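You operate a simulated robot arm through the tools that you are given. There is no shell and no other tool. Be economical: measure what you need, move in short steps, check, and stop when the job is done.

You are at the controls of a simulated two-armed robot. One attempt, no reset.

TASK
Put the blue block on the grey table. Put two of the clear tubs from the slatted table on the shelf under the slatted table. Take the 2 mm filter from the grey table and leave it on top of the tape roll. Put the blue pan on the grey table away on the slatted table. Pick up the green-cap bottle from the steel table with one hand, pass it to the other hand and put it on the low wooden table. Take the blue plug from the steel table and put it on top of the purple block. The order is free. Set down upright: blue block, clear tub, filter, green-cap bottle.

The check looks at the end state, three seconds after you hand in, the way a careful person would. Anything else that was tipped, shoved, dropped, spilled or broken makes it a failure. Lids that push on must go on centred and level and be pressed home; caps that screw on are set level and turned clockwise until they are tight.

THE ROBOT
Two 7-joint arms with two-finger grippers on one trunk, on a base that drives. Base frame: it is fixed to the floor where the robot stands at the start and does not move with it; the origin is under the middle of the robot, x ahead of it, y to its left, z up. Units: mm, degrees, N and s.
The left shoulder is at the start at [60, 167, 628], the right one opposite. With the tool pointing down near the work surface each hand reaches from about 180 to 640 mm from the robot's upright axis, wherever it stands, measured 20 degrees to its own side. Places, roughly: blue block (6x6x9 cm) [500, 0, 300]; blue pan [3000, -3500, 750]; blue plug (5x5x3 cm) [1100, -4800, 700]; clear tub [2750, -250, 750]; filter [3000, -3250, 750]; green-cap bottle (6x5x12 cm) [1100, -3900, 800]; grey table [2800, -3700, 700]; low wooden table [4800, -4400, 400]; purple block (6x6x9 cm) [500, -300, 300]; shelf under the slatted table [2800, -800, 200]; slatted table [2800, -800, 700]; tape roll (7x7x3 cm) [3000, -3100, 700]. Payload 1.96 kg a hand.
The tool frame of a hand sits at the grasp point between the pads (the TCP): z along the fingers, y along the line on which they close. The tips reach 20 mm beyond it. Largest opening 72 mm; the body of the gripper starts 38 mm behind the TCP.
Orientation is that of the tool frame in the base frame, as a unit quaternion [w, x, y, z]. With the fingers straight down and closing along the base's y, the tool's x points along the base's -x, its y along +y and its z along -z.

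THE INTERFACE
- The arms move only by the tool drive_tool. It takes "left_motion", "right_motion" or both (then of equal length, played together; a hand with none holds still); each is a list of rows, each an object of numbers (a shift or turn left out is 0, a gripper value left out holds the last): "grip": the gripper command, from -1 (fully open) to 1 (shut), values between in proportion; "x", "y", "z": the shift along the tool's x, y, z in cm; "ax", "ay", "az": the turn, a rotation vector about the tool's x, y, z in degrees. In form: [{"grip": .., "x": .., "y": .., "z": .., "ax": .., "ay": .., "az": ..}, ...]. A call has 1 to 12 rows; each row is the pose to reach, as a shift and turn from the pose commanded when the call began, along the tool's axes at that moment. A row lasts 0.2 s, in which the tool goes at most 50 mm and 8.6 degrees; a call with a longer step from one row to the next is refused whole, and so is a gripper value outside its range. Where a pose cannot be reached the arm comes as near as it can. A force on the tool above 40 N (or 10 N above the force at the start of the call, whichever is more), or a blocked arm, ends the call early, and 0.2 s more pass. Each finger travels about 153 mm/s and halts on what it meets, pressing with about 38 N; the grip force reading is that of the motor and also rises with nothing between the fingers. The clock runs only during rows and for 0.2 s after the last one: add rows that repeat a pose to give the fingers time. It gives the time, the measured TCP pose, the force on the tool (base axes), the opening and the grip force at its end, in the units of the frame above (readings bear some noise), with the torque about the TCP (base axes, N m) and any sound that the robot's microphone picked up.
- Cameras (640 x 400 px; columns grow to the right, rows downward): "scene" is now at [4.4, -42.5, 1161.7]; the picture's right is [-0.27, -0.96, -0.02], its down [-0.83, 0.24, -0.51] and it looks along [0.49, -0.12, -0.86] (base axes); focal length 279 px, centre (320, 200). "left" rides on the left gripper at [71, -19, -82] in its tool frame; the picture's right is [0.26, 0.97, 0.00], its down [-0.67, 0.18, -0.72] and it looks along [-0.69, 0.19, 0.70] (tool axes); focal length 280 px, centre (320, 200). "right" rides on the right gripper at [71, 19, -82] in its tool frame; the picture's right is [-0.26, 0.97, 0.00], its down [-0.67, -0.18, -0.72] and it looks along [-0.69, -0.19, 0.70] (tool axes); focal length 280 px, centre (320, 200). There is no depth. A picture from a camera that has moved, and an enlarged one, comes with that camera's place and axes in the base frame and with its lens.
- capture(camera): a new picture of that camera. It takes no simulated time.
- slide_trunk(by): slides the trunk up (or, below 0, down) by that many mm; the arms and the scene camera ride with it, the base frame stays. It gives what a move gives, with no picture.
- roll_base(legs): drives the robot by 1 to 6 legs, each [ahead, left, turn to the left] in mm, mm and degrees, along the robot's own axes; the way and the turn of a leg run together, so that a leg with both is an arc; at most 1500 mm and 180 degrees a leg. The arms and the cameras ride along, it lands a little off, and it stops where it bumps. It gives what a move gives.
- head_to(pan, tilt): turns the head with the scene camera to pan (to the left, within 86 degrees either way) and tilt (down, from -29 to 69), counted from straight ahead of the robot. It gives what a move gives.
- enlarge(camera, box): a new picture of the part [left, top, right, bottom] of that camera's present view, enlarged. It takes no simulated time.
- finish_job(): hands the job in; it is judged then, once.

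Work in short steps. Places have to be worked out from the pictures, the camera data and where the tool is seen: move nearer, look again, correct. Check each grasp and each placing, and mend what went wrong. You have 217 turns and 208 pictures in all, those below and enlarged ones among them. Open the grippers and draw the arms clear of the work before you hand the job in, unless the task says otherwise.

The tools are called after "Request:" as a command line: name --argument value ..., lists and objects as JSON in quotes. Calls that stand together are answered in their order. drive_tool: Moves the arms, as the interface text tells. Its arguments: {"type":"object","properties":{"left_motion":{"type":"array","items":{"type":"object","properties":{"grip":{"type":"number"},"x":{"type":"number"},"y":{"type":"number"},"z":{"type":"number"},"ax":{"type":"number"},"ay":{"type":"number"},"az":{"type":"number"}}}},"right_motion":{"type":"array","items":{"type":"object","properties":{"grip":{"type":"number"},"x":{"type":"number"},"y":{"type":"number"},"z":{"type":"number"},"ax":{"type":"number"},"ay":{"type":"number"},"az":{"type":"number"}}}}},"required":[]} The other tools are called the same way: slide_trunk (by) slides the trunk up or down; roll_base (legs) drives the base; head_to (pan, tilt) turns the head that bears the scene camera; capture (camera) takes a picture; enlarge (camera, box) takes an enlarged picture of a part of a camera's view; finish_job () hands the job in.

At the start:

```text
clock: 0.0
left_position: [399.8, 47.4, 639.9]
left_tool_rot: [0.0, 0.0, 1.0, 0.001]
left_ft_force: [0.1, 0.5, -0.8]
left_ft_torque: [-0.01, -0.05, -0.01]
left_width: 72.1
left_gripper_force: 0.1
right_position: [324.0, -383.5, 595.9]
right_tool_rot: [0.001, 0.0, 1.0, 0.001]
right_ft_force: [0.1, -0.6, -0.7]
right_ft_torque: [0.02, 0.0, 0.0]
right_width: 71.9
right_gripper_force: 0.0
trunk travel left (down, up): [-267.0, 723.0]
robot x, y, heading: [-0.9, 0.3, -0.2]
head pan, tilt: [-15.8, 59.1]
```

scene: 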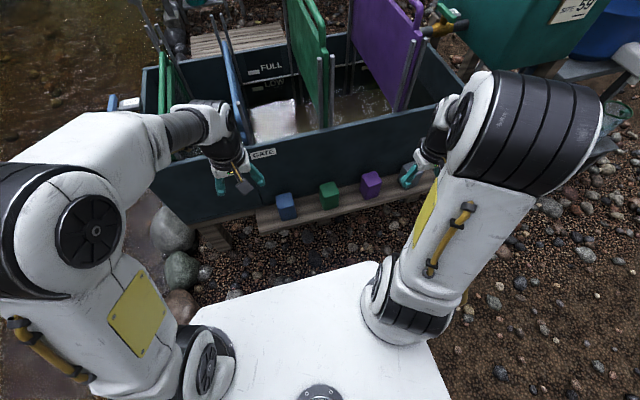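
right: 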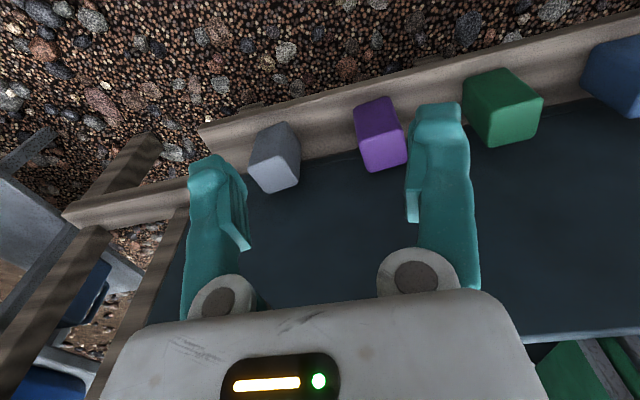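
left: 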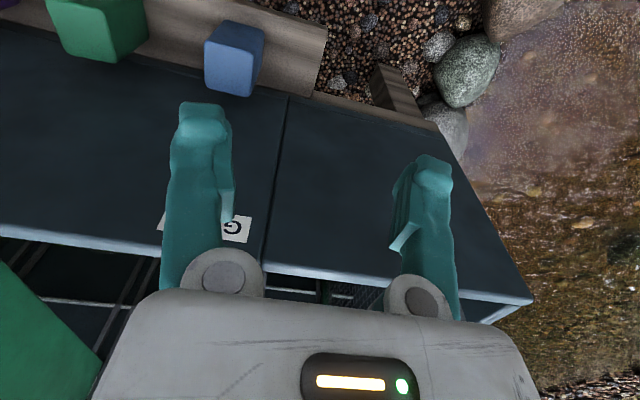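

The blocks stand on a ledge before the tank. I enlarge the scene around the blocks to locate the blue and purple ones.

Request:
enlarge --camera "scene" --box '[220, 140, 440, 278]'

Request:
enlarge --camera "left" --box '[0, 0, 320, 200]'

```text
2.90 times, centred on (330, 209) of scene
camera zoom: at [4.4, -42.5, 1161.7], right [-0.27, -0.96, -0.02], down [-0.83, 0.24, -0.51], along [0.49, -0.12, -0.86], focal length 810 px, centre (291, 174)
```

zoom: 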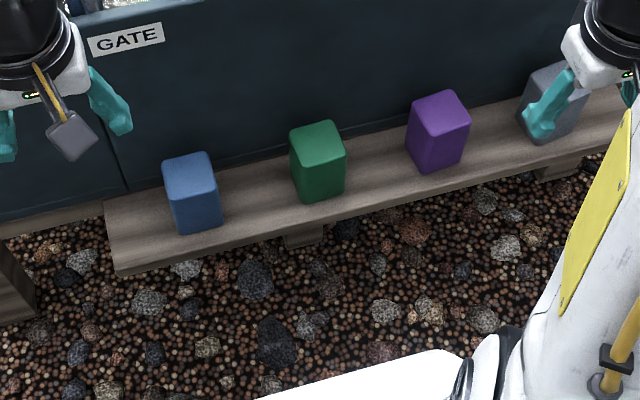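

```text
2.00 times, centred on (160, 100) of left
camera zoom: at [327.6, 27.6, 720.5], right [-0.26, 0.96, 0.0], down [0.67, 0.18, 0.72], along [0.69, 0.19, -0.7], focal length 561 px, centre (640, 400)
```

zoom: 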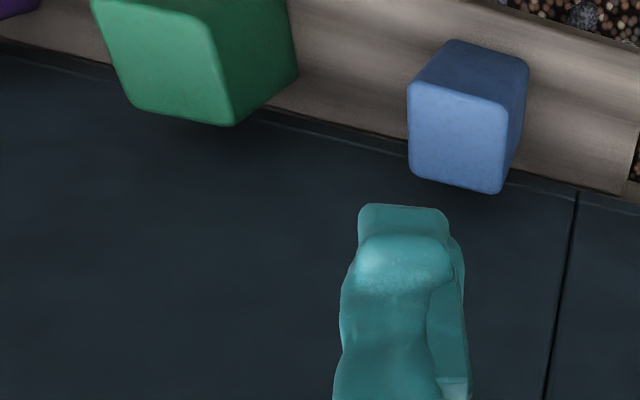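

Triangulating from both views: the blue block is centred near [473, -37], top z≈398, yaw about +3°. The tank rim is at x≈540, z≈590, so I move over the block and part-way down on the near side, then look.

Request:
drive_tool --left_motion '[{"grip": -1, "x": -2, "y": -4, "z": 0, "az": -1}, {"x": -4, "y": -8.2, "z": 2, "az": -3}, {"x": -6, "y": -8.4, "z": 6, "az": -3}, {"x": -6.5, "y": -8.4, "z": 10, "az": -3}, {"x": -6.5, "y": -8.4, "z": 14, "az": -3}, {"x": -6.5, "y": -8.4, "z": 14, "az": -3}]'

Request:
capture --camera "left"

Request:
capture --camera "scene"

```text
refused: row 2 steps farther than a row can; nothing moved
```

```text
202 pictures are left
camera left: at [327.6, 27.6, 720.5], right [-0.26, 0.96, 0.0], down [0.67, 0.18, 0.72], along [0.69, 0.19, -0.7], focal length 280 px, centre (320, 200)
```

left: 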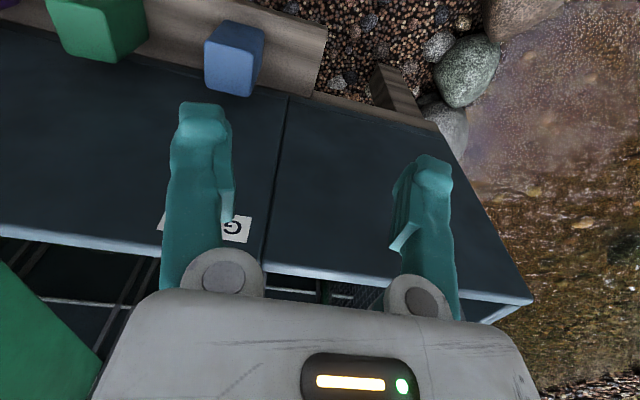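

```text
201 pictures are left
camera scene: at [4.4, -42.5, 1161.7], right [-0.27, -0.96, -0.02], down [-0.83, 0.24, -0.51], along [0.49, -0.12, -0.86], focal length 279 px, centre (320, 200)
```

scene: 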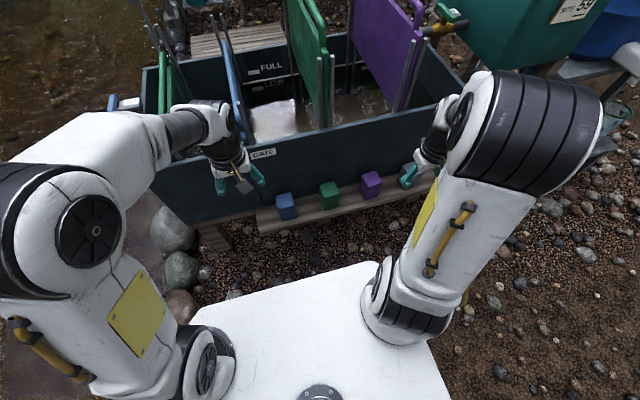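

A row step was slightly over 50 mm; I repeat with shorter steps.

Request:
drive_tool --left_motion '[{"grip": -1, "x": -1.5, "y": -4, "z": 0, "az": -1}, {"x": -3, "y": -8, "z": 1, "az": -3}, {"x": -5, "y": -8.4, "z": 4.5, "az": -3}, {"x": -6.5, "y": -8.4, "z": 8.5, "az": -3}, {"x": -6.5, "y": -8.4, "z": 12, "az": -3}, {"x": -6.5, "y": -8.4, "z": 14, "az": -3}]'

```text
clock: 1.4
left_position: [464.8, -29.7, 498.8]
left_tool_rot: [0.001, -0.026, 1.0, -0.008]
left_ft_force: [-0.1, 0.3, 0.4]
left_ft_torque: [0.02, 0.04, -0.01]
left_width: 71.8
left_gripper_force: 0.0
left hand out of reach, approached as far as the arm can: row 2
right_position: [324.3, -373.3, 600.3]
right_tool_rot: [0.001, 0.0, 1.0, -0.008]
right_ft_force: [0.4, -0.2, -0.2]
right_ft_torque: [0.03, -0.03, -0.01]
right_width: 71.9
right_gripper_force: 0.0
trunk travel left (down, up): [-267.0, 723.0]
robot x, y, heading: [-0.4, -3.2, 0.1]
head pan, tilt: [-15.8, 59.1]
```

The hand is at [465, -30, 499], about 8 mm short in y. I look from the hand.

Request:
capture --camera "left"

Request:
enlarge --camera "scene" --box '[200, 100, 440, 250]'

```text
200 pictures are left
camera left: at [394.4, -49.5, 580.7], right [-0.31, 0.95, -0.02], down [0.66, 0.23, 0.71], along [0.68, 0.21, -0.7], focal length 280 px, centre (320, 200)
```

left: 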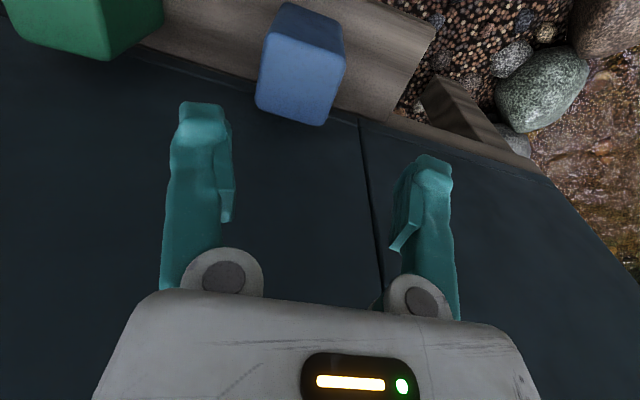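

```text
2.67 times, centred on (320, 175) of scene
camera zoom: at [4.5, -42.6, 1161.7], right [-0.27, -0.96, -0.02], down [-0.83, 0.24, -0.51], along [0.49, -0.12, -0.86], focal length 745 px, centre (320, 267)
```

zoom: 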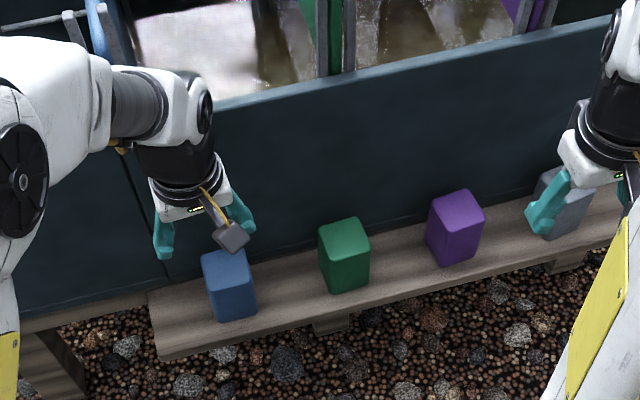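

Block refined: centre ≈[471, -42], yaw about +7.5°. I shift -1 cm in y, turn a further -4.5° about tool z and go down half-way.

Request:
drive_tool --left_motion '[{"x": 0, "y": -0.6, "z": 0, "az": -4.5}, {"x": 0, "y": -0.6, "z": 3, "az": -4.5}, {"x": 0, "y": -0.6, "z": 5, "az": -4.5}, {"x": 0, "y": -0.6, "z": 5, "az": -4.5}]'

Request:
capture --camera "left"

```text
clock: 2.4
left_position: [463.9, -33.7, 449.6]
left_tool_rot: [0.0, -0.065, 0.998, -0.007]
left_ft_force: [-0.7, 0.5, 0.8]
left_ft_torque: [-0.01, 0.02, 0.02]
left_width: 71.8
left_gripper_force: 0.0
right_position: [325.2, -373.7, 600.8]
right_tool_rot: [0.001, -0.001, 1.0, -0.008]
right_ft_force: [-0.4, -0.3, 0.0]
right_ft_torque: [0.01, 0.02, 0.03]
right_width: 71.9
right_gripper_force: 0.1
trunk travel left (down, up): [-267.0, 723.0]
robot x, y, heading: [-1.4, -0.9, 0.1]
head pan, tilt: [-15.8, 59.1]
```

```text
198 pictures are left
camera left: at [396.6, -61.5, 530.3], right [-0.39, 0.92, -0.02], down [0.64, 0.28, 0.71], along [0.66, 0.27, -0.7], focal length 280 px, centre (320, 200)
```

left: 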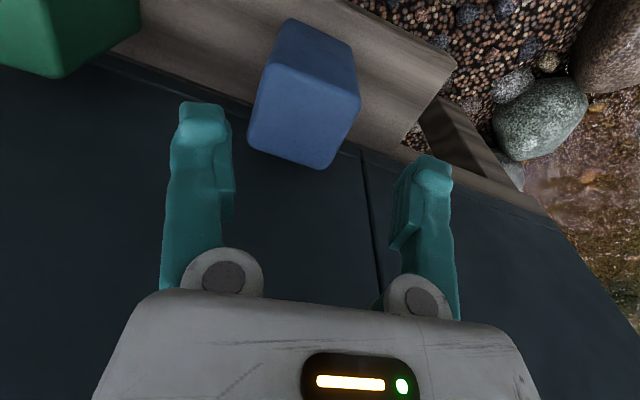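

Block centre now reads [471, -42], yaw about 4°, so the hand is ~9 mm off in y. I correct and go down to just above the block.

Request:
drive_tool --left_motion '[{"x": -0.1, "y": -0.9, "z": 0, "az": 3}, {"x": -0.1, "y": -0.9, "z": 1.5, "az": 3}, {"x": -0.1, "y": -0.9, "z": 1.5, "az": 3}]'

Request:
capture --camera "left"

```text
clock: 3.2
left_position: [465.9, -43.8, 433.6]
left_tool_rot: [0.0, -0.039, 0.999, -0.008]
left_ft_force: [0.6, -0.1, -0.3]
left_ft_torque: [0.02, 0.0, 0.01]
left_width: 71.8
left_gripper_force: 0.0
right_position: [324.0, -374.4, 599.9]
right_tool_rot: [0.001, 0.001, 1.0, -0.008]
right_ft_force: [0.4, 0.2, 0.2]
right_ft_torque: [0.01, -0.01, -0.02]
right_width: 72.0
right_gripper_force: 0.0
trunk travel left (down, up): [-267.0, 723.0]
robot x, y, heading: [2.6, 0.4, -0.2]
head pan, tilt: [-15.8, 59.1]
```

```text
197 pictures are left
camera left: at [397.5, -67.0, 515.1], right [-0.34, 0.94, -0.02], down [0.66, 0.25, 0.71], along [0.67, 0.23, -0.7], focal length 280 px, centre (320, 200)
```

left: 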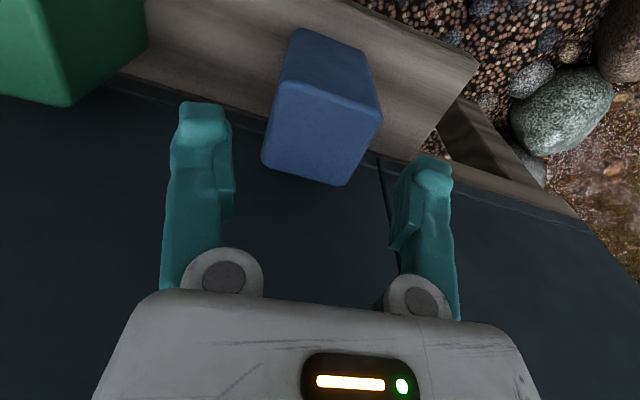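

The block is centred between the fingers. Go down 5.9 cm to z≈374 and close.

Request:
drive_tool --left_motion '[{"z": 2.5}, {"z": 4.5}, {"z": 5.9}, {"z": 5.9}, {"z": 5.9, "grip": 0.3}, {"z": 5.9, "grip": 1}, {"z": 5.9, "grip": 1}]'

Request:
capture --camera "left"

```text
clock: 4.8
left_position: [466.1, -45.3, 374.9]
left_tool_rot: [0.0, -0.04, 0.999, -0.008]
left_ft_force: [0.0, 1.1, -0.4]
left_ft_torque: [-0.02, 0.04, 0.04]
left_width: 64.1
left_gripper_force: 37.9
right_position: [324.5, -373.9, 601.1]
right_tool_rot: [0.0, 0.0, 1.0, -0.008]
right_ft_force: [0.6, 0.5, 0.0]
right_ft_torque: [-0.03, -0.03, 0.01]
right_width: 71.8
right_gripper_force: 0.0
trunk travel left (down, up): [-267.0, 723.0]
robot x, y, heading: [5.8, -2.6, -0.1]
head pan, tilt: [-15.8, 59.1]
```

```text
196 pictures are left
camera left: at [397.2, -68.4, 455.7], right [-0.34, 0.94, -0.02], down [0.66, 0.25, 0.71], along [0.67, 0.23, -0.7], focal length 280 px, centre (320, 200)
```

left: 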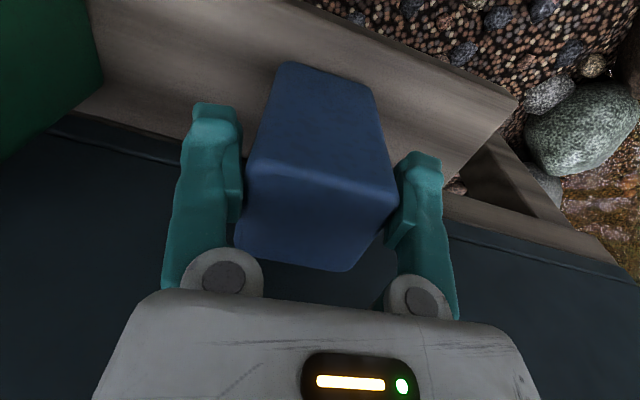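

Grasp holds (64 mm, 38 N). I lift it up and draw it back towards the robot.

Request:
drive_tool --left_motion '[{"z": -4, "grip": 1}, {"z": -8}, {"z": -12}, {"x": 2, "z": -16}, {"x": 5, "z": -19}, {"x": 9, "z": -22}, {"x": 13, "z": -24}, {"x": 13, "z": -24}]'

Request:
head_to --pan -60 --tilt 15

Request:
capture --camera "scene"

Request:
head_to --pan 0 --tilt 15

Request:
capture --camera "scene"

```text
clock: 6.6
left_position: [337.0, -51.7, 613.8]
left_tool_rot: [0.0, -0.04, 0.999, -0.008]
left_ft_force: [0.3, 0.3, -1.6]
left_ft_torque: [-0.02, 0.02, -0.04]
left_width: 63.6
left_gripper_force: 38.0
right_position: [323.3, -373.9, 600.0]
right_tool_rot: [0.001, 0.0, 1.0, -0.008]
right_ft_force: [0.3, -0.9, 0.5]
right_ft_torque: [-0.02, 0.01, -0.02]
right_width: 71.9
right_gripper_force: 0.1
trunk travel left (down, up): [-267.0, 723.0]
robot x, y, heading: [-0.2, 0.1, 0.0]
head pan, tilt: [-15.8, 59.1]
```

```text
clock: 7.7
left_position: [336.6, -52.9, 615.6]
left_tool_rot: [0.001, -0.04, 0.999, -0.008]
left_ft_force: [0.0, 0.0, -1.9]
left_ft_torque: [-0.03, 0.01, -0.02]
left_width: 63.5
left_gripper_force: 38.0
right_position: [324.3, -373.7, 600.2]
right_tool_rot: [0.001, 0.0, 1.0, -0.008]
right_ft_force: [0.0, 0.0, -0.6]
right_ft_torque: [-0.02, 0.04, 0.01]
right_width: 71.9
right_gripper_force: 0.1
trunk travel left (down, up): [-267.0, 723.0]
robot x, y, heading: [0.1, 0.3, -0.1]
head pan, tilt: [-60.0, 15.0]
```

```text
195 pictures are left
camera scene: at [-13.8, -106.2, 1225.6], right [-0.87, -0.5, -0.01], down [-0.13, 0.24, -0.96], along [0.48, -0.83, -0.28], focal length 279 px, centre (320, 200)
```

scene: 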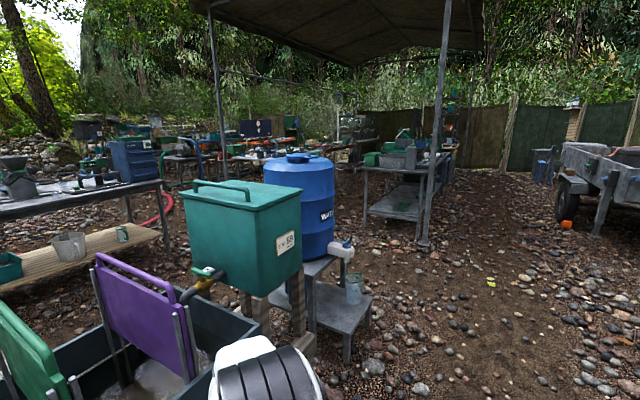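

```text
clock: 9.0
left_position: [336.5, -52.5, 615.2]
left_tool_rot: [0.0, -0.04, 0.999, -0.008]
left_ft_force: [-0.9, -0.2, -1.3]
left_ft_torque: [-0.02, 0.02, 0.01]
left_width: 63.2
left_gripper_force: 37.6
right_position: [324.8, -373.6, 600.3]
right_tool_rot: [0.0, 0.001, 1.0, -0.008]
right_ft_force: [-0.6, 0.5, -0.2]
right_ft_torque: [0.0, -0.01, -0.01]
right_width: 72.0
right_gripper_force: 0.0
trunk travel left (down, up): [-267.0, 723.0]
robot x, y, heading: [2.6, -1.8, 0.1]
head pan, tilt: [0.0, 15.0]
```

```text
194 pictures are left
camera scene: at [32.8, -25.4, 1227.2], right [0.0, -1.0, -0.02], down [-0.26, 0.02, -0.97], along [0.97, 0.0, -0.26], focal length 279 px, centre (320, 200)
```

scene: 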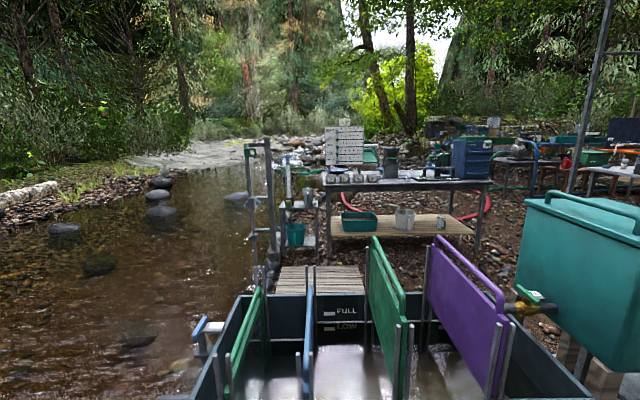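

Block is lifted and held. The teal tank stand extends to about [460, -1650], so I back off 250 mm, turn right 90° and look along -y.

Request:
roll_base --legs '[[-250, 0, 0], [0, 0, -90]]'

Request:
capture --camera "scene"

```text
clock: 14.7
left_position: [-313.8, -336.8, 613.7]
left_tool_rot: [-0.007, 0.688, 0.726, -0.006]
left_ft_force: [0.5, 0.1, -1.7]
left_ft_torque: [0.03, 0.0, -0.01]
left_width: 62.4
left_gripper_force: 38.4
right_position: [-632.9, -315.9, 601.3]
right_tool_rot: [-0.007, 0.716, 0.698, -0.006]
right_ft_force: [-0.5, -0.9, -0.1]
right_ft_torque: [-0.01, -0.01, -0.01]
right_width: 72.0
right_gripper_force: 0.0
trunk travel left (down, up): [-267.0, 723.0]
robot x, y, heading: [-252.2, 1.2, -91.5]
head pan, tilt: [0.0, 15.0]
```

```text
193 pictures are left
camera scene: at [-255.9, -59.9, 1226.6], right [-1.0, 0.03, 0.0], down [0.01, 0.28, -0.96], along [-0.02, -0.96, -0.28], focal length 279 px, centre (320, 200)
```

scene: 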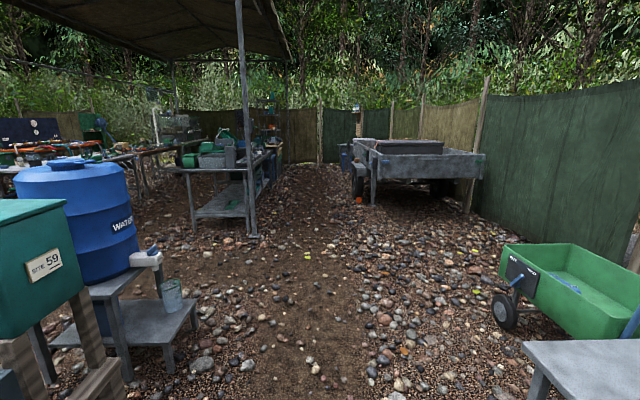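

The way along -y is clear; the steel table starts near [430, -2930]. I drive to about y=-2300 and turn to face +x, then look.

Request:
roll_base --legs '[[1300, 0, 0], [1000, 0, 0], [0, 0, 91]]'

Request:
capture --camera "scene"

```text
clock: 29.9
left_position: [22.2, -2360.1, 618.3]
left_tool_rot: [0.009, -0.032, 0.999, -0.009]
left_ft_force: [0.4, -0.9, -1.9]
left_ft_torque: [0.0, 0.02, 0.03]
left_width: 61.8
left_gripper_force: 37.9
right_position: [6.6, -2681.4, 604.4]
right_tool_rot: [0.009, 0.007, 1.0, -0.009]
right_ft_force: [-0.3, -0.9, 0.2]
right_ft_torque: [0.01, -0.01, 0.0]
right_width: 72.1
right_gripper_force: 0.2
trunk travel left (down, up): [-267.0, 723.0]
robot x, y, heading: [-302.7, -2305.6, -0.6]
head pan, tilt: [0.0, 15.0]
```

```text
192 pictures are left
camera scene: at [-270.3, -2308.5, 1224.5], right [-0.01, -1.0, 0.0], down [-0.26, 0.0, -0.97], along [0.97, -0.01, -0.26], focal length 279 px, centre (320, 200)
```

scene: 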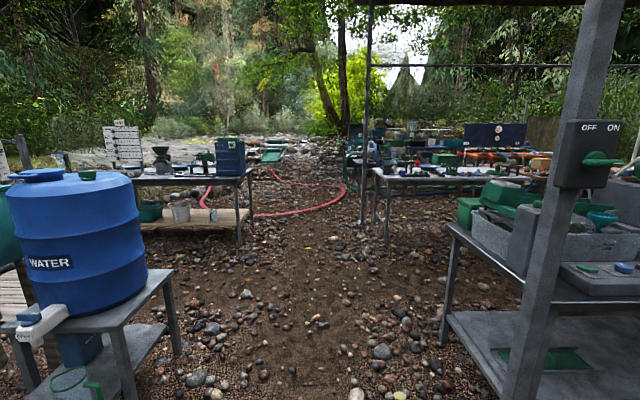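

The passage between the barrel stand and the steel table is open; the grey table's near-left leg is about [2455, -3020]. I drive ahead 2050 mm to x≈1750 and look right-ahead at the grey table.

Request:
roll_base --legs '[[1050, 30, 0], [1000, 0, 0]]'

Request:
head_to --pan -45 --tilt 20

Request:
capture --camera "scene"

Request:
head_to --pan 45 --tilt 15

Request:
capture --camera "scene"

```text
clock: 40.1
left_position: [2072.7, -2350.6, 617.7]
left_tool_rot: [0.009, -0.035, 0.999, -0.009]
left_ft_force: [-0.4, 0.3, -2.2]
left_ft_torque: [0.0, 0.0, -0.02]
left_width: 61.3
left_gripper_force: 38.3
right_position: [2058.9, -2672.8, 603.0]
right_tool_rot: [0.009, 0.003, 1.0, -0.008]
right_ft_force: [1.1, -0.1, 0.7]
right_ft_torque: [-0.02, -0.02, 0.0]
right_width: 72.1
right_gripper_force: 0.2
trunk travel left (down, up): [-267.0, 723.0]
robot x, y, heading: [1750.1, -2297.8, -0.3]
head pan, tilt: [0.0, 15.0]
```

```text
clock: 41.2
left_position: [2072.2, -2349.4, 618.3]
left_tool_rot: [0.009, -0.036, 0.999, -0.01]
left_ft_force: [-0.5, -0.2, -0.8]
left_ft_torque: [0.0, 0.0, -0.01]
left_width: 60.8
left_gripper_force: 38.1
right_position: [2058.0, -2672.9, 603.2]
right_tool_rot: [0.01, 0.003, 1.0, -0.008]
right_ft_force: [0.0, 0.6, 0.5]
right_ft_torque: [0.01, 0.0, -0.04]
right_width: 71.8
right_gripper_force: 0.0
trunk travel left (down, up): [-267.0, 723.0]
robot x, y, heading: [1745.3, -2295.6, -0.1]
head pan, tilt: [-45.0, 20.0]
```

```text
191 pictures are left
camera scene: at [1751.6, -2366.2, 1216.3], right [-0.71, -0.7, 0.0], down [-0.24, 0.24, -0.94], along [0.66, -0.67, -0.34], focal length 279 px, centre (320, 200)
```

scene: 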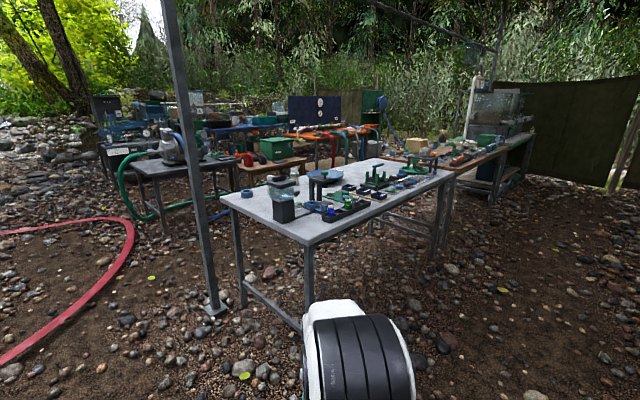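

```text
clock: 42.9
left_position: [2071.6, -2351.8, 618.5]
left_tool_rot: [0.009, -0.036, 0.999, -0.009]
left_ft_force: [-0.2, 0.2, -2.0]
left_ft_torque: [0.0, 0.03, -0.02]
left_width: 60.8
left_gripper_force: 37.6
right_position: [2059.4, -2671.4, 603.9]
right_tool_rot: [0.009, 0.003, 1.0, -0.009]
right_ft_force: [-0.6, 0.2, -0.5]
right_ft_torque: [0.0, 0.0, -0.01]
right_width: 72.0
right_gripper_force: 0.0
trunk travel left (down, up): [-267.0, 723.0]
robot x, y, heading: [1747.5, -2299.6, -0.3]
head pan, tilt: [45.0, 15.0]
```

```text
190 pictures are left
camera scene: at [1752.7, -2234.4, 1224.5], right [0.7, -0.71, 0.0], down [-0.18, -0.18, -0.97], along [0.69, 0.68, -0.26], focal length 279 px, centre (320, 200)
```

scene: 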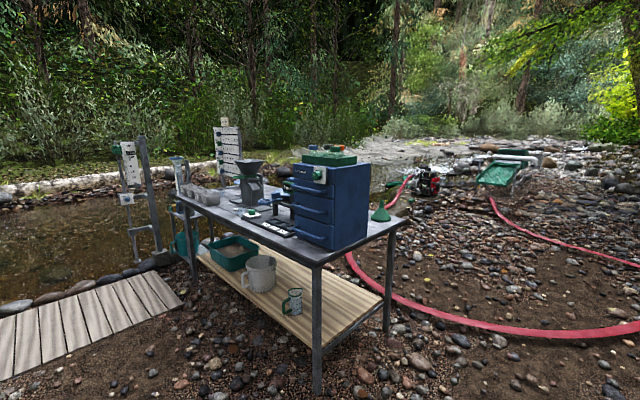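

The grey table spans about x 2405–3120, y -2980…-4350, with the items along its far (east) side. I look closer at it and at the room east of it.

Request:
head_to --pan -38 --tilt 20

Request:
enlarge --camera "scene" --box '[180, 130, 420, 280]'

Request:
enlarge --camera "scene" --box '[40, 80, 360, 280]'

```text
clock: 44.5
left_position: [2072.9, -2349.6, 617.6]
left_tool_rot: [0.009, -0.037, 0.999, -0.009]
left_ft_force: [0.2, -0.2, -1.8]
left_ft_torque: [-0.01, 0.04, -0.01]
left_width: 60.6
left_gripper_force: 38.1
right_position: [2058.7, -2672.4, 603.2]
right_tool_rot: [0.009, 0.004, 1.0, -0.008]
right_ft_force: [-0.7, 0.2, 0.4]
right_ft_torque: [0.0, 0.0, -0.02]
right_width: 72.5
right_gripper_force: 0.0
trunk travel left (down, up): [-267.0, 723.0]
robot x, y, heading: [1750.5, -2296.0, -0.3]
head pan, tilt: [-38.0, 20.0]
```

```text
2.67 times, centred on (300, 205) of scene
camera zoom: at [1759.2, -2357.7, 1216.3], right [-0.62, -0.78, 0.0], down [-0.27, 0.21, -0.94], along [0.74, -0.58, -0.34], focal length 745 px, centre (373, 187)
```

zoom: 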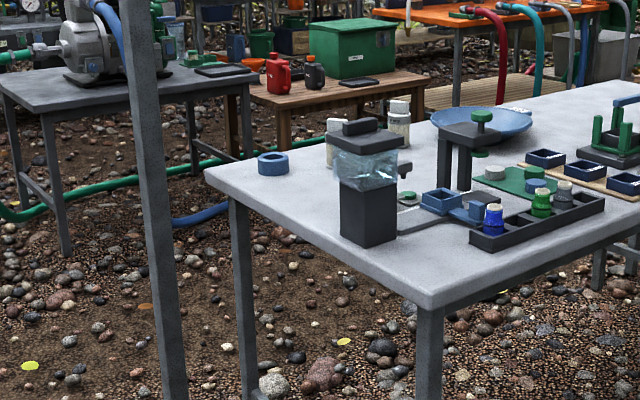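

```text
2.00 times, centred on (200, 180) of scene
camera zoom: at [1759.2, -2357.7, 1216.3], right [-0.62, -0.78, 0.0], down [-0.27, 0.21, -0.94], along [0.74, -0.58, -0.34], focal length 559 px, centre (560, 240)
```

zoom: 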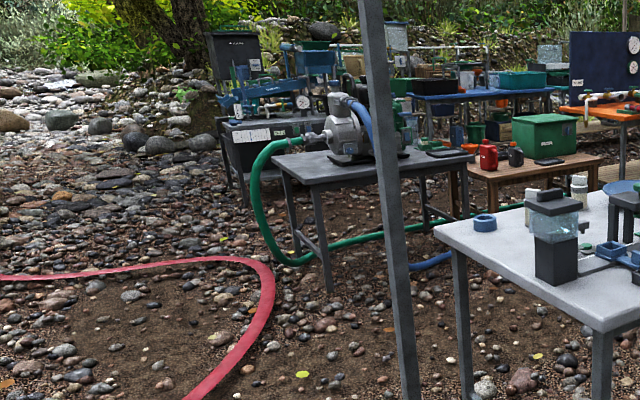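

The blue tape ring and the two filter jars are near the table's NE corner, best reached from the east side; an awning post stands near [3170, -2900] and a red hose runs on the ground further NE. I drive round between them with heading 0.

Request:
roll_base --legs '[[1150, 100, 0], [350, -50, 0], [180, -180, 0], [170, -220, 0], [120, -250, 0], [0, -400, 0]]'

Request:
head_to --pan -80 --tilt 25

Request:
capture --camera "scene"

```text
clock: 58.9
left_position: [4040.4, -3370.4, 616.8]
left_tool_rot: [0.01, -0.035, 0.999, -0.009]
left_ft_force: [0.0, -0.2, -1.7]
left_ft_torque: [-0.02, 0.02, 0.0]
left_width: 59.8
left_gripper_force: 38.1
right_position: [4026.3, -3693.1, 603.5]
right_tool_rot: [0.01, 0.005, 1.0, -0.009]
right_ft_force: [0.8, -0.3, 0.2]
right_ft_torque: [0.0, -0.01, 0.0]
right_width: 72.2
right_gripper_force: 0.0
trunk travel left (down, up): [-267.0, 723.0]
robot x, y, heading: [3714.1, -3314.8, -0.6]
head pan, tilt: [-38.0, 20.0]
```

```text
clock: 60.0
left_position: [4041.8, -3369.7, 617.2]
left_tool_rot: [0.009, -0.035, 0.999, -0.009]
left_ft_force: [-0.9, 0.3, -1.6]
left_ft_torque: [0.01, 0.03, -0.03]
left_width: 59.7
left_gripper_force: 37.9
right_position: [4025.3, -3692.7, 603.2]
right_tool_rot: [0.011, 0.004, 1.0, -0.009]
right_ft_force: [0.0, 0.5, 1.2]
right_ft_torque: [-0.04, -0.02, -0.01]
right_width: 71.9
right_gripper_force: 0.0
trunk travel left (down, up): [-267.0, 723.0]
robot x, y, heading: [3715.2, -3315.5, -0.9]
head pan, tilt: [-80.0, 25.0]
```

```text
187 pictures are left
camera scene: at [3669.9, -3410.0, 1208.2], right [-0.99, -0.17, 0.0], down [-0.07, 0.42, -0.91], along [0.15, -0.89, -0.42], focal length 279 px, centre (320, 200)
```

scene: 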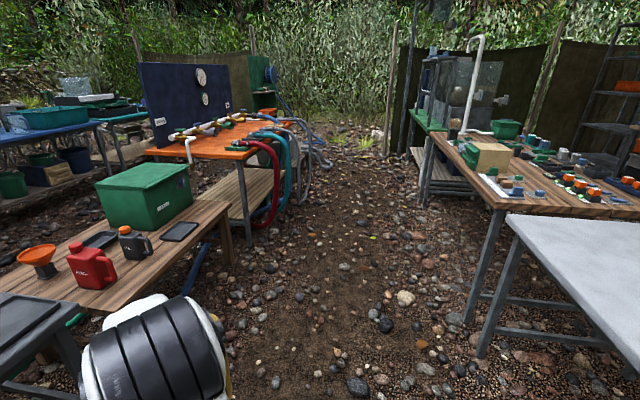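

Both clear. The low wooden table with red canisters is to the south-east. I raise the trunk 350 mm so the hands clear the grey table, then turn 180° to the right to face it.

Request:
slide_trunk --by 350

Request:
roll_base --legs '[[0, 0, -90], [0, 0, -89]]'

Request:
head_to --pan 0 --tilt 45

Request:
capture --camera "scene"

```text
clock: 63.4
left_position: [4041.2, -3370.6, 967.8]
left_tool_rot: [0.009, -0.034, 0.999, -0.009]
left_ft_force: [0.2, -0.2, -0.9]
left_ft_torque: [-0.04, -0.02, 0.0]
left_width: 59.6
left_gripper_force: 37.8
right_position: [4026.0, -3693.6, 954.2]
right_tool_rot: [0.01, 0.004, 1.0, -0.009]
right_ft_force: [0.3, -0.1, 0.5]
right_ft_torque: [0.0, -0.01, 0.02]
right_width: 72.1
right_gripper_force: 0.0
trunk travel left (down, up): [-617.0, 373.0]
robot x, y, heading: [3717.6, -3320.2, -0.3]
head pan, tilt: [-80.0, 25.0]
```

```text
clock: 71.4
left_position: [3388.9, -3262.1, 967.7]
left_tool_rot: [-0.009, 0.999, 0.032, -0.008]
left_ft_force: [0.3, -0.2, -2.0]
left_ft_torque: [0.01, -0.01, -0.02]
left_width: 59.1
left_gripper_force: 38.1
right_position: [3405.8, -2940.8, 953.8]
right_tool_rot: [-0.009, 1.0, -0.007, -0.01]
right_ft_force: [0.0, 1.4, -0.2]
right_ft_torque: [0.01, -0.02, -0.01]
right_width: 71.8
right_gripper_force: 0.2
trunk travel left (down, up): [-617.0, 373.0]
robot x, y, heading: [3713.2, -3316.5, 179.3]
head pan, tilt: [-80.0, 25.0]
```

```text
clock: 73.0
left_position: [3391.0, -3262.4, 967.2]
left_tool_rot: [-0.009, 0.999, 0.032, -0.009]
left_ft_force: [-0.6, -0.4, -1.6]
left_ft_torque: [0.01, -0.01, 0.0]
left_width: 59.1
left_gripper_force: 37.7
right_position: [3405.8, -2941.2, 953.7]
right_tool_rot: [-0.008, 1.0, -0.007, -0.009]
right_ft_force: [0.2, -0.6, 0.3]
right_ft_torque: [0.02, 0.01, -0.02]
right_width: 72.2
right_gripper_force: 0.0
trunk travel left (down, up): [-617.0, 373.0]
robot x, y, heading: [3714.4, -3313.5, 179.3]
head pan, tilt: [0.0, 45.0]
```

```text
186 pictures are left
camera scene: at [3692.9, -3319.1, 1527.7], right [0.01, 1.0, 0.0], down [0.71, -0.01, -0.71], along [-0.71, 0.01, -0.71], focal length 279 px, centre (320, 200)
```

scene: 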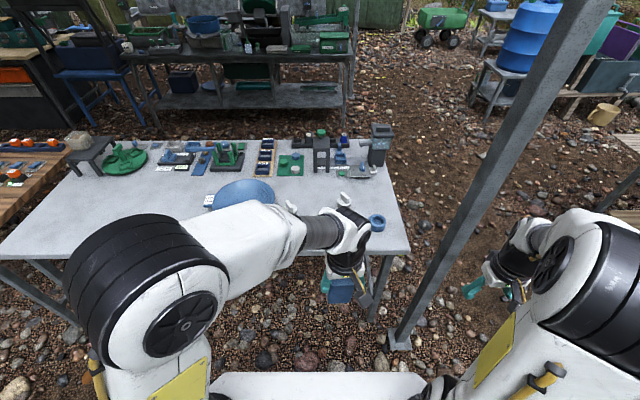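

The near-left strip of the grey table is free (around [2980, -4050]). I shift the robot left 680 mm and ahead 130 mm, then look down at that area.

Request:
roll_base --legs '[[0, 680, 0], [130, 0, 0]]'

Request:
capture --camera "scene"

Request:
capture --camera "left"

```text
clock: 77.6
left_position: [3251.0, -3943.3, 967.3]
left_tool_rot: [-0.009, 0.999, 0.034, -0.01]
left_ft_force: [-0.1, 0.1, -1.7]
left_ft_torque: [0.02, -0.01, 0.03]
left_width: 58.8
left_gripper_force: 37.8
right_position: [3266.4, -3622.4, 952.8]
right_tool_rot: [-0.009, 1.0, -0.008, -0.01]
right_ft_force: [0.3, 0.2, -0.3]
right_ft_torque: [-0.02, -0.02, -0.03]
right_width: 72.1
right_gripper_force: 0.1
trunk travel left (down, up): [-617.0, 373.0]
robot x, y, heading: [3573.4, -4000.0, 179.3]
head pan, tilt: [0.0, 45.0]
```

```text
185 pictures are left
camera scene: at [3554.0, -4000.3, 1527.6], right [0.01, 1.0, 0.0], down [0.71, -0.01, -0.71], along [-0.71, 0.01, -0.71], focal length 279 px, centre (320, 200)
```

scene: 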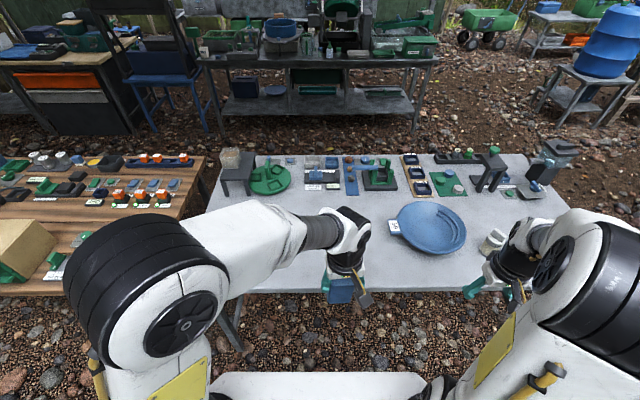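

```text
184 pictures are left
camera left: at [3321.9, -3921.2, 1047.5], right [0.33, -0.95, -0.02], down [-0.65, -0.24, 0.72], along [-0.69, -0.22, -0.69], focal length 280 px, centre (320, 200)
```

left: 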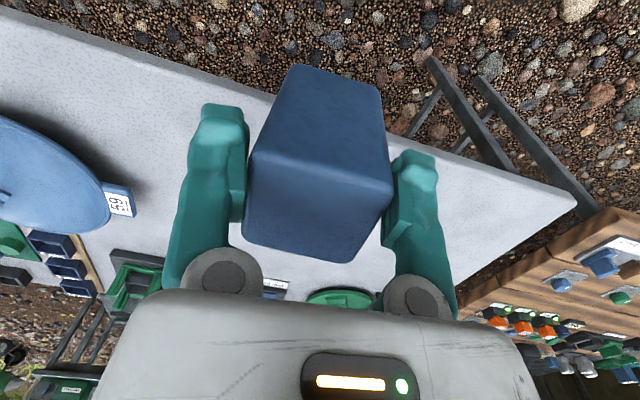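

Free spot ahead: I carry the block over [3025, -4000] and lower to about z=810 (bottom ≈ 743), then look.

Request:
drive_tool --left_motion '[{"x": -4.5, "grip": 1}, {"x": -9}, {"x": -13.5}, {"x": -18}, {"x": -22, "z": 2}, {"x": -22, "z": 6}, {"x": -22, "z": 10}, {"x": -22, "z": 14}, {"x": -22, "z": 15.5}, {"x": -22, "z": 15.5}]'

Request:
capture --camera "scene"

Request:
capture --camera "left"

```text
clock: 79.8
left_position: [3029.4, -3956.9, 818.8]
left_tool_rot: [-0.01, 0.999, 0.034, -0.008]
left_ft_force: [0.6, 0.9, -1.2]
left_ft_torque: [0.02, -0.02, -0.03]
left_width: 58.8
left_gripper_force: 37.7
left hand out of reach, approached as far as the arm can: row 3, 4, 5, 6, 7
right_position: [3267.5, -3622.2, 953.6]
right_tool_rot: [-0.008, 1.0, -0.006, -0.009]
right_ft_force: [0.0, 0.3, -0.1]
right_ft_torque: [-0.01, 0.05, 0.0]
right_width: 71.8
right_gripper_force: 0.0
trunk travel left (down, up): [-617.0, 373.0]
robot x, y, heading: [3575.4, -3997.2, 179.4]
head pan, tilt: [0.0, 45.0]
```

```text
183 pictures are left
camera scene: at [3554.6, -4000.4, 1527.6], right [0.01, 1.0, 0.0], down [0.71, -0.01, -0.71], along [-0.71, 0.01, -0.71], focal length 279 px, centre (320, 200)
```

scene: 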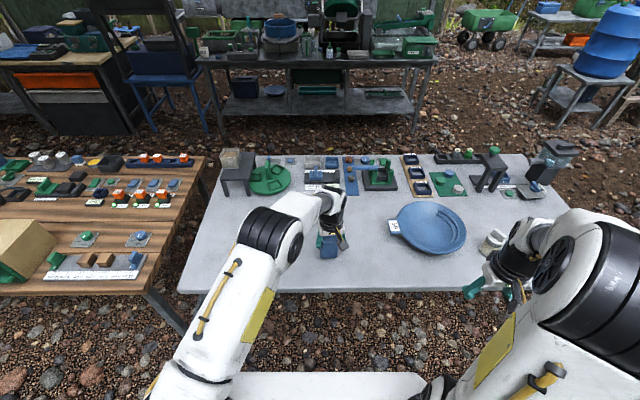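

```text
182 pictures are left
camera left: at [3100.4, -3934.6, 897.9], right [0.33, -0.95, -0.02], down [-0.65, -0.24, 0.72], along [-0.69, -0.22, -0.69], focal length 280 px, centre (320, 200)
```

left: 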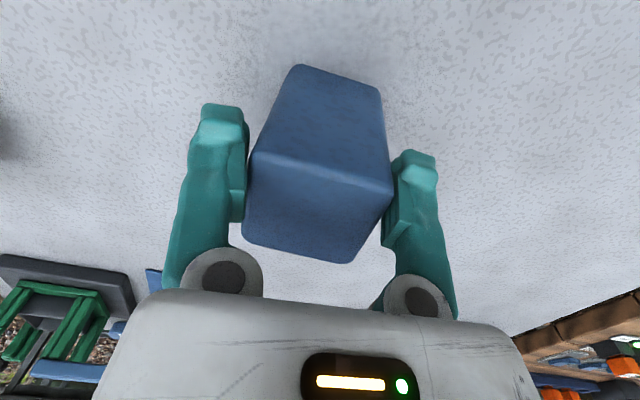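

Clear spot beneath. I lower 4 cm, then in small steps until the force shows contact.

Request:
drive_tool --left_motion '[{"z": 2, "grip": 1}, {"z": 3.2}, {"z": 3.8}, {"z": 4.2}, {"z": 4.6}, {"z": 5}]'

```text
clock: 80.3
left_position: [3026.0, -3956.1, 804.4]
left_tool_rot: [-0.011, 0.999, 0.034, -0.014]
left_ft_force: [6.6, -3.1, 19.0]
left_ft_torque: [0.26, -0.66, -0.14]
left_width: 59.3
left_gripper_force: 37.9
right_position: [3267.8, -3622.6, 954.3]
right_tool_rot: [-0.009, 1.0, -0.007, -0.009]
right_ft_force: [-0.6, 0.8, -0.6]
right_ft_torque: [-0.01, -0.02, -0.01]
right_width: 72.1
right_gripper_force: 0.1
trunk travel left (down, up): [-617.0, 373.0]
robot x, y, heading: [3576.0, -4000.8, 179.4]
head pan, tilt: [0.0, 45.0]
stopped in row 2 (left hand): the force on the tool passed its limit at 50 N (the readings are from after the stop); the commanded pose is now the measured one
```

Contact at TCP z≈804, so the table top is at ≈737. I check how the block stands.

Request:
capture --camera "left"

Request:
enlarge --camera "scene" --box '[260, 190, 420, 290]'

```text
181 pictures are left
camera left: at [3098.3, -3932.9, 883.2], right [0.33, -0.94, -0.03], down [-0.64, -0.24, 0.73], along [-0.7, -0.22, -0.68], focal length 280 px, centre (320, 200)
```

left: 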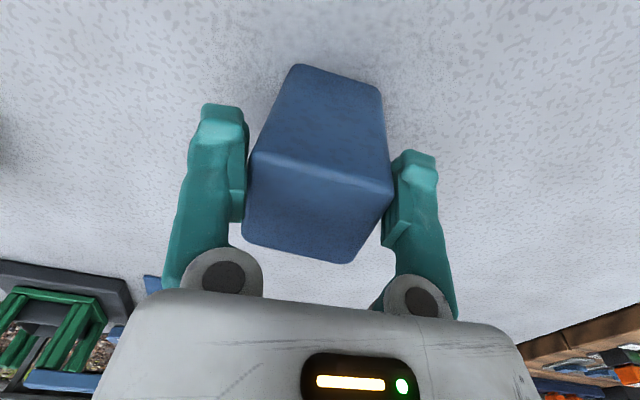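

```text
4.00 times, centred on (340, 240) of scene
camera zoom: at [3556.2, -4000.7, 1527.9], right [0.01, 1.0, 0.0], down [0.71, -0.01, -0.71], along [-0.71, 0.01, -0.71], focal length 1118 px, centre (240, 40)
```

zoom: 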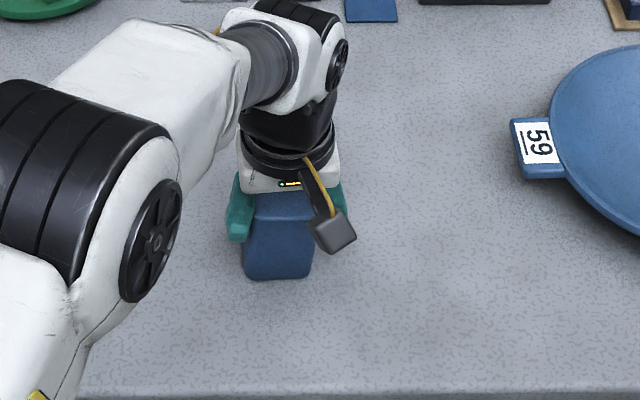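

It's on the table. I open the gripper and rise.

Request:
drive_tool --left_motion '[{"z": -0.1, "grip": 1}, {"z": -0.1, "grip": -0.4}, {"z": -0.1, "grip": -1}, {"z": -0.1, "grip": -1}, {"z": -3}, {"z": -7}, {"z": -11}, {"z": -15}, {"z": -15}]'

Request:
capture --camera "left"

Request:
capture --camera "scene"

```text
clock: 82.3
left_position: [3035.9, -3956.8, 948.6]
left_tool_rot: [-0.037, 0.997, 0.036, -0.056]
left_ft_force: [0.3, -0.3, 0.3]
left_ft_torque: [-0.02, -0.02, 0.0]
left_width: 72.0
left_gripper_force: 0.0
left hand out of reach, approached as far as the arm can: row 6, 7, 8, 9
right_position: [3265.6, -3622.7, 953.4]
right_tool_rot: [-0.009, 1.0, -0.006, -0.009]
right_ft_force: [-0.4, 1.2, 0.4]
right_ft_torque: [0.02, 0.01, 0.02]
right_width: 72.1
right_gripper_force: 0.1
trunk travel left (down, up): [-617.0, 373.0]
robot x, y, heading: [3580.4, -3996.8, 179.7]
head pan, tilt: [0.0, 45.0]
```

```text
179 pictures are left
camera left: at [3113.2, -3938.1, 1022.3], right [0.33, -0.94, -0.1], down [-0.57, -0.28, 0.77], along [-0.75, -0.19, -0.63], focal length 280 px, centre (320, 200)
```

left: 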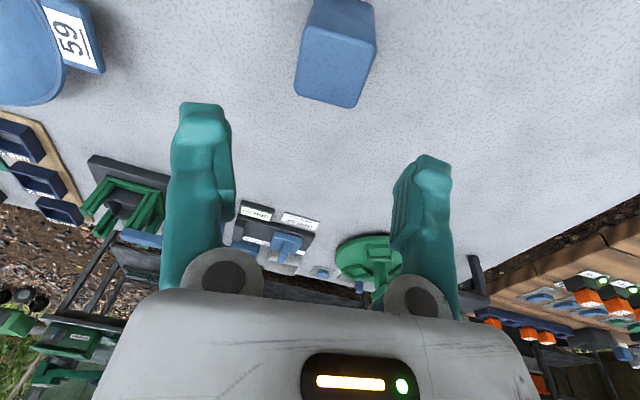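

```text
178 pictures are left
camera scene: at [3552.8, -4000.0, 1527.5], right [0.01, 1.0, 0.0], down [0.71, -0.01, -0.71], along [-0.71, 0.01, -0.71], focal length 279 px, centre (320, 200)
```

scene: 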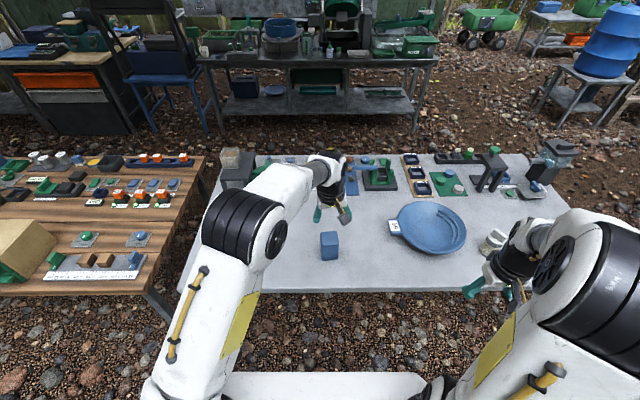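

The block stands upright on the grey table. I draw the left hand back, then shift the robot right to about y=-3550, x=3460 for the filter.

Request:
drive_tool --left_motion '[{"x": 4}, {"x": 8}, {"x": 12}, {"x": 16}, {"x": 20}, {"x": 20}]'

Request:
roll_base --legs '[[0, -440, 0], [110, 0, 0]]'

Request:
head_to --pan -30 --tilt 52

Request:
capture --camera "scene"

Request:
capture --camera "right"

```text
clock: 83.7
left_position: [3233.5, -3942.0, 927.5]
left_tool_rot: [-0.037, 0.997, 0.036, -0.056]
left_ft_force: [-0.4, 0.6, 0.7]
left_ft_torque: [0.01, 0.0, 0.02]
left_width: 72.1
left_gripper_force: 0.1
right_position: [3267.0, -3621.3, 953.9]
right_tool_rot: [-0.009, 1.0, -0.005, -0.01]
right_ft_force: [-0.9, 0.0, -0.3]
right_ft_torque: [0.02, 0.01, 0.01]
right_width: 71.9
right_gripper_force: 0.0
trunk travel left (down, up): [-617.0, 373.0]
robot x, y, heading: [3577.5, -4000.3, 179.3]
head pan, tilt: [0.0, 45.0]
```

```text
clock: 87.1
left_position: [3128.7, -3506.5, 927.0]
left_tool_rot: [-0.038, 0.997, 0.034, -0.057]
left_ft_force: [0.0, -0.8, 0.3]
left_ft_torque: [-0.01, -0.02, -0.01]
left_width: 71.9
left_gripper_force: 0.1
right_position: [3162.6, -3185.4, 954.2]
right_tool_rot: [-0.008, 1.0, -0.007, -0.01]
right_ft_force: [-0.7, -0.5, 0.0]
right_ft_torque: [0.0, -0.02, -0.04]
right_width: 72.2
right_gripper_force: 0.1
trunk travel left (down, up): [-617.0, 373.0]
robot x, y, heading: [3471.1, -3561.6, 179.2]
head pan, tilt: [0.0, 45.0]
```

```text
clock: 88.1
left_position: [3130.5, -3504.6, 926.8]
left_tool_rot: [-0.037, 0.997, 0.035, -0.058]
left_ft_force: [-0.6, 0.1, 0.0]
left_ft_torque: [0.0, 0.02, 0.02]
left_width: 71.9
left_gripper_force: 0.1
right_position: [3164.3, -3184.7, 953.3]
right_tool_rot: [-0.009, 1.0, -0.006, -0.01]
right_ft_force: [-0.2, 0.0, 0.1]
right_ft_torque: [0.02, -0.01, 0.01]
right_width: 72.1
right_gripper_force: 0.1
trunk travel left (down, up): [-617.0, 373.0]
robot x, y, heading: [3470.7, -3562.4, 179.0]
head pan, tilt: [-30.0, 52.0]
```

```text
177 pictures are left
camera scene: at [3466.8, -3526.9, 1518.1], right [0.51, 0.86, 0.0], down [0.68, -0.4, -0.62], along [-0.53, 0.31, -0.79], focal length 279 px, centre (320, 200)
```

scene: 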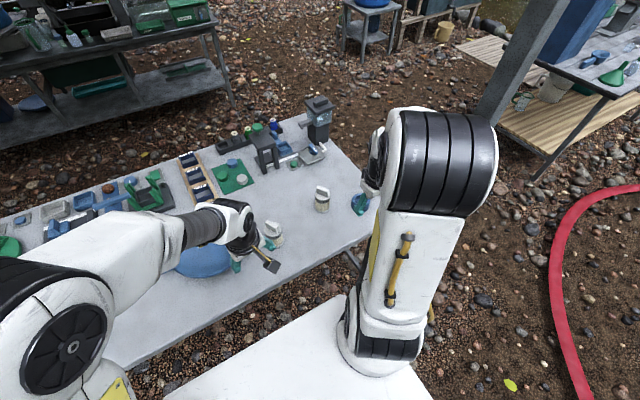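

```text
176 pictures are left
camera right: at [3235.3, -3207.5, 1033.7], right [-0.28, -0.96, -0.01], down [-0.66, 0.18, 0.73], along [-0.7, 0.21, -0.68], focal length 280 px, centre (320, 200)
```

right: 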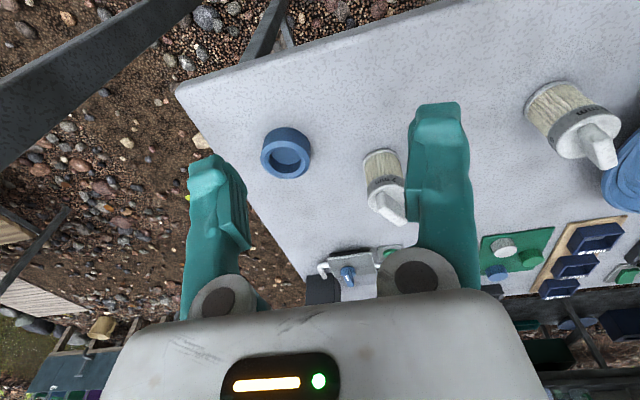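

Two filter jars are in view of the right hand camera; I enlarge to read their labels.

Request:
enlarge --camera "right" --box '[480, 60, 640, 160]'

Request:
enlarge --camera "right" --box '[340, 130, 420, 230]'

Request:
enlarge --camera "scene" --box '[240, 170, 400, 270]'

```text
4.00 times, centred on (560, 110) of right
camera zoom: at [3235.3, -3207.5, 1033.7], right [-0.28, -0.96, -0.01], down [-0.66, 0.18, 0.73], along [-0.7, 0.21, -0.68], focal length 1122 px, centre (-640, 560)
```

zoom: 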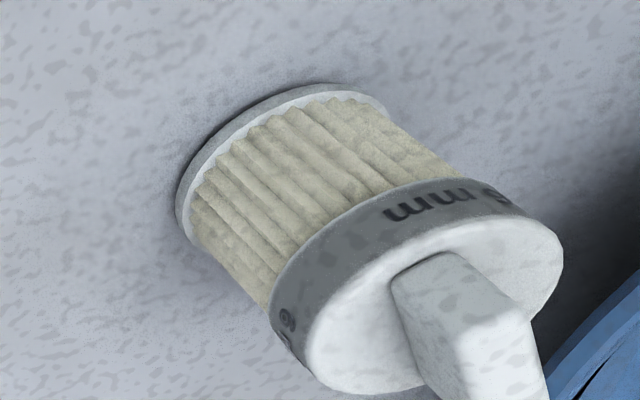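

```text
4.00 times, centred on (380, 180) of right
camera zoom: at [3235.3, -3207.5, 1033.7], right [-0.28, -0.96, -0.01], down [-0.66, 0.18, 0.73], along [-0.7, 0.21, -0.68], focal length 1122 px, centre (80, 280)
```

zoom: 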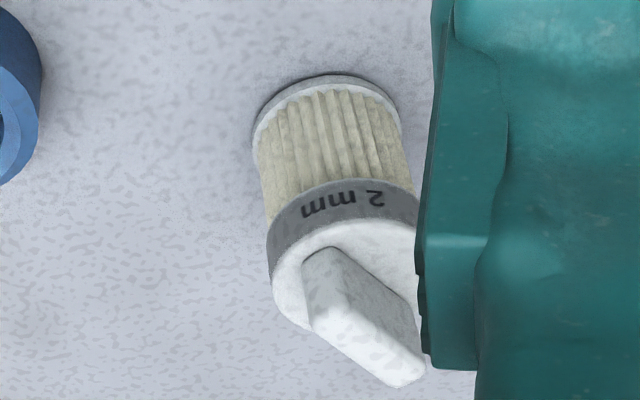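

```text
4.00 times, centred on (320, 220) of scene
camera zoom: at [3466.8, -3526.9, 1518.1], right [0.51, 0.86, 0.0], down [0.68, -0.4, -0.62], along [-0.53, 0.31, -0.79], focal length 1118 px, centre (320, 120)
```

zoom: 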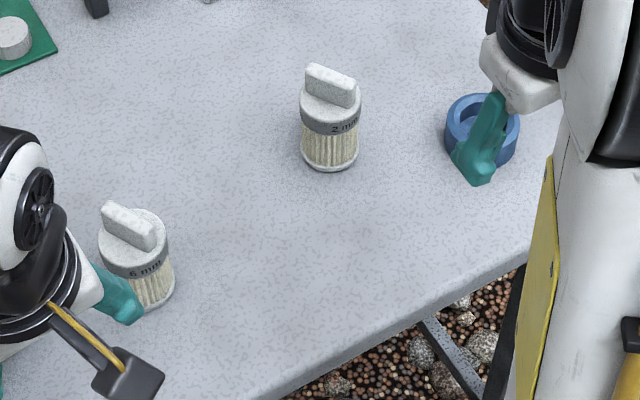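

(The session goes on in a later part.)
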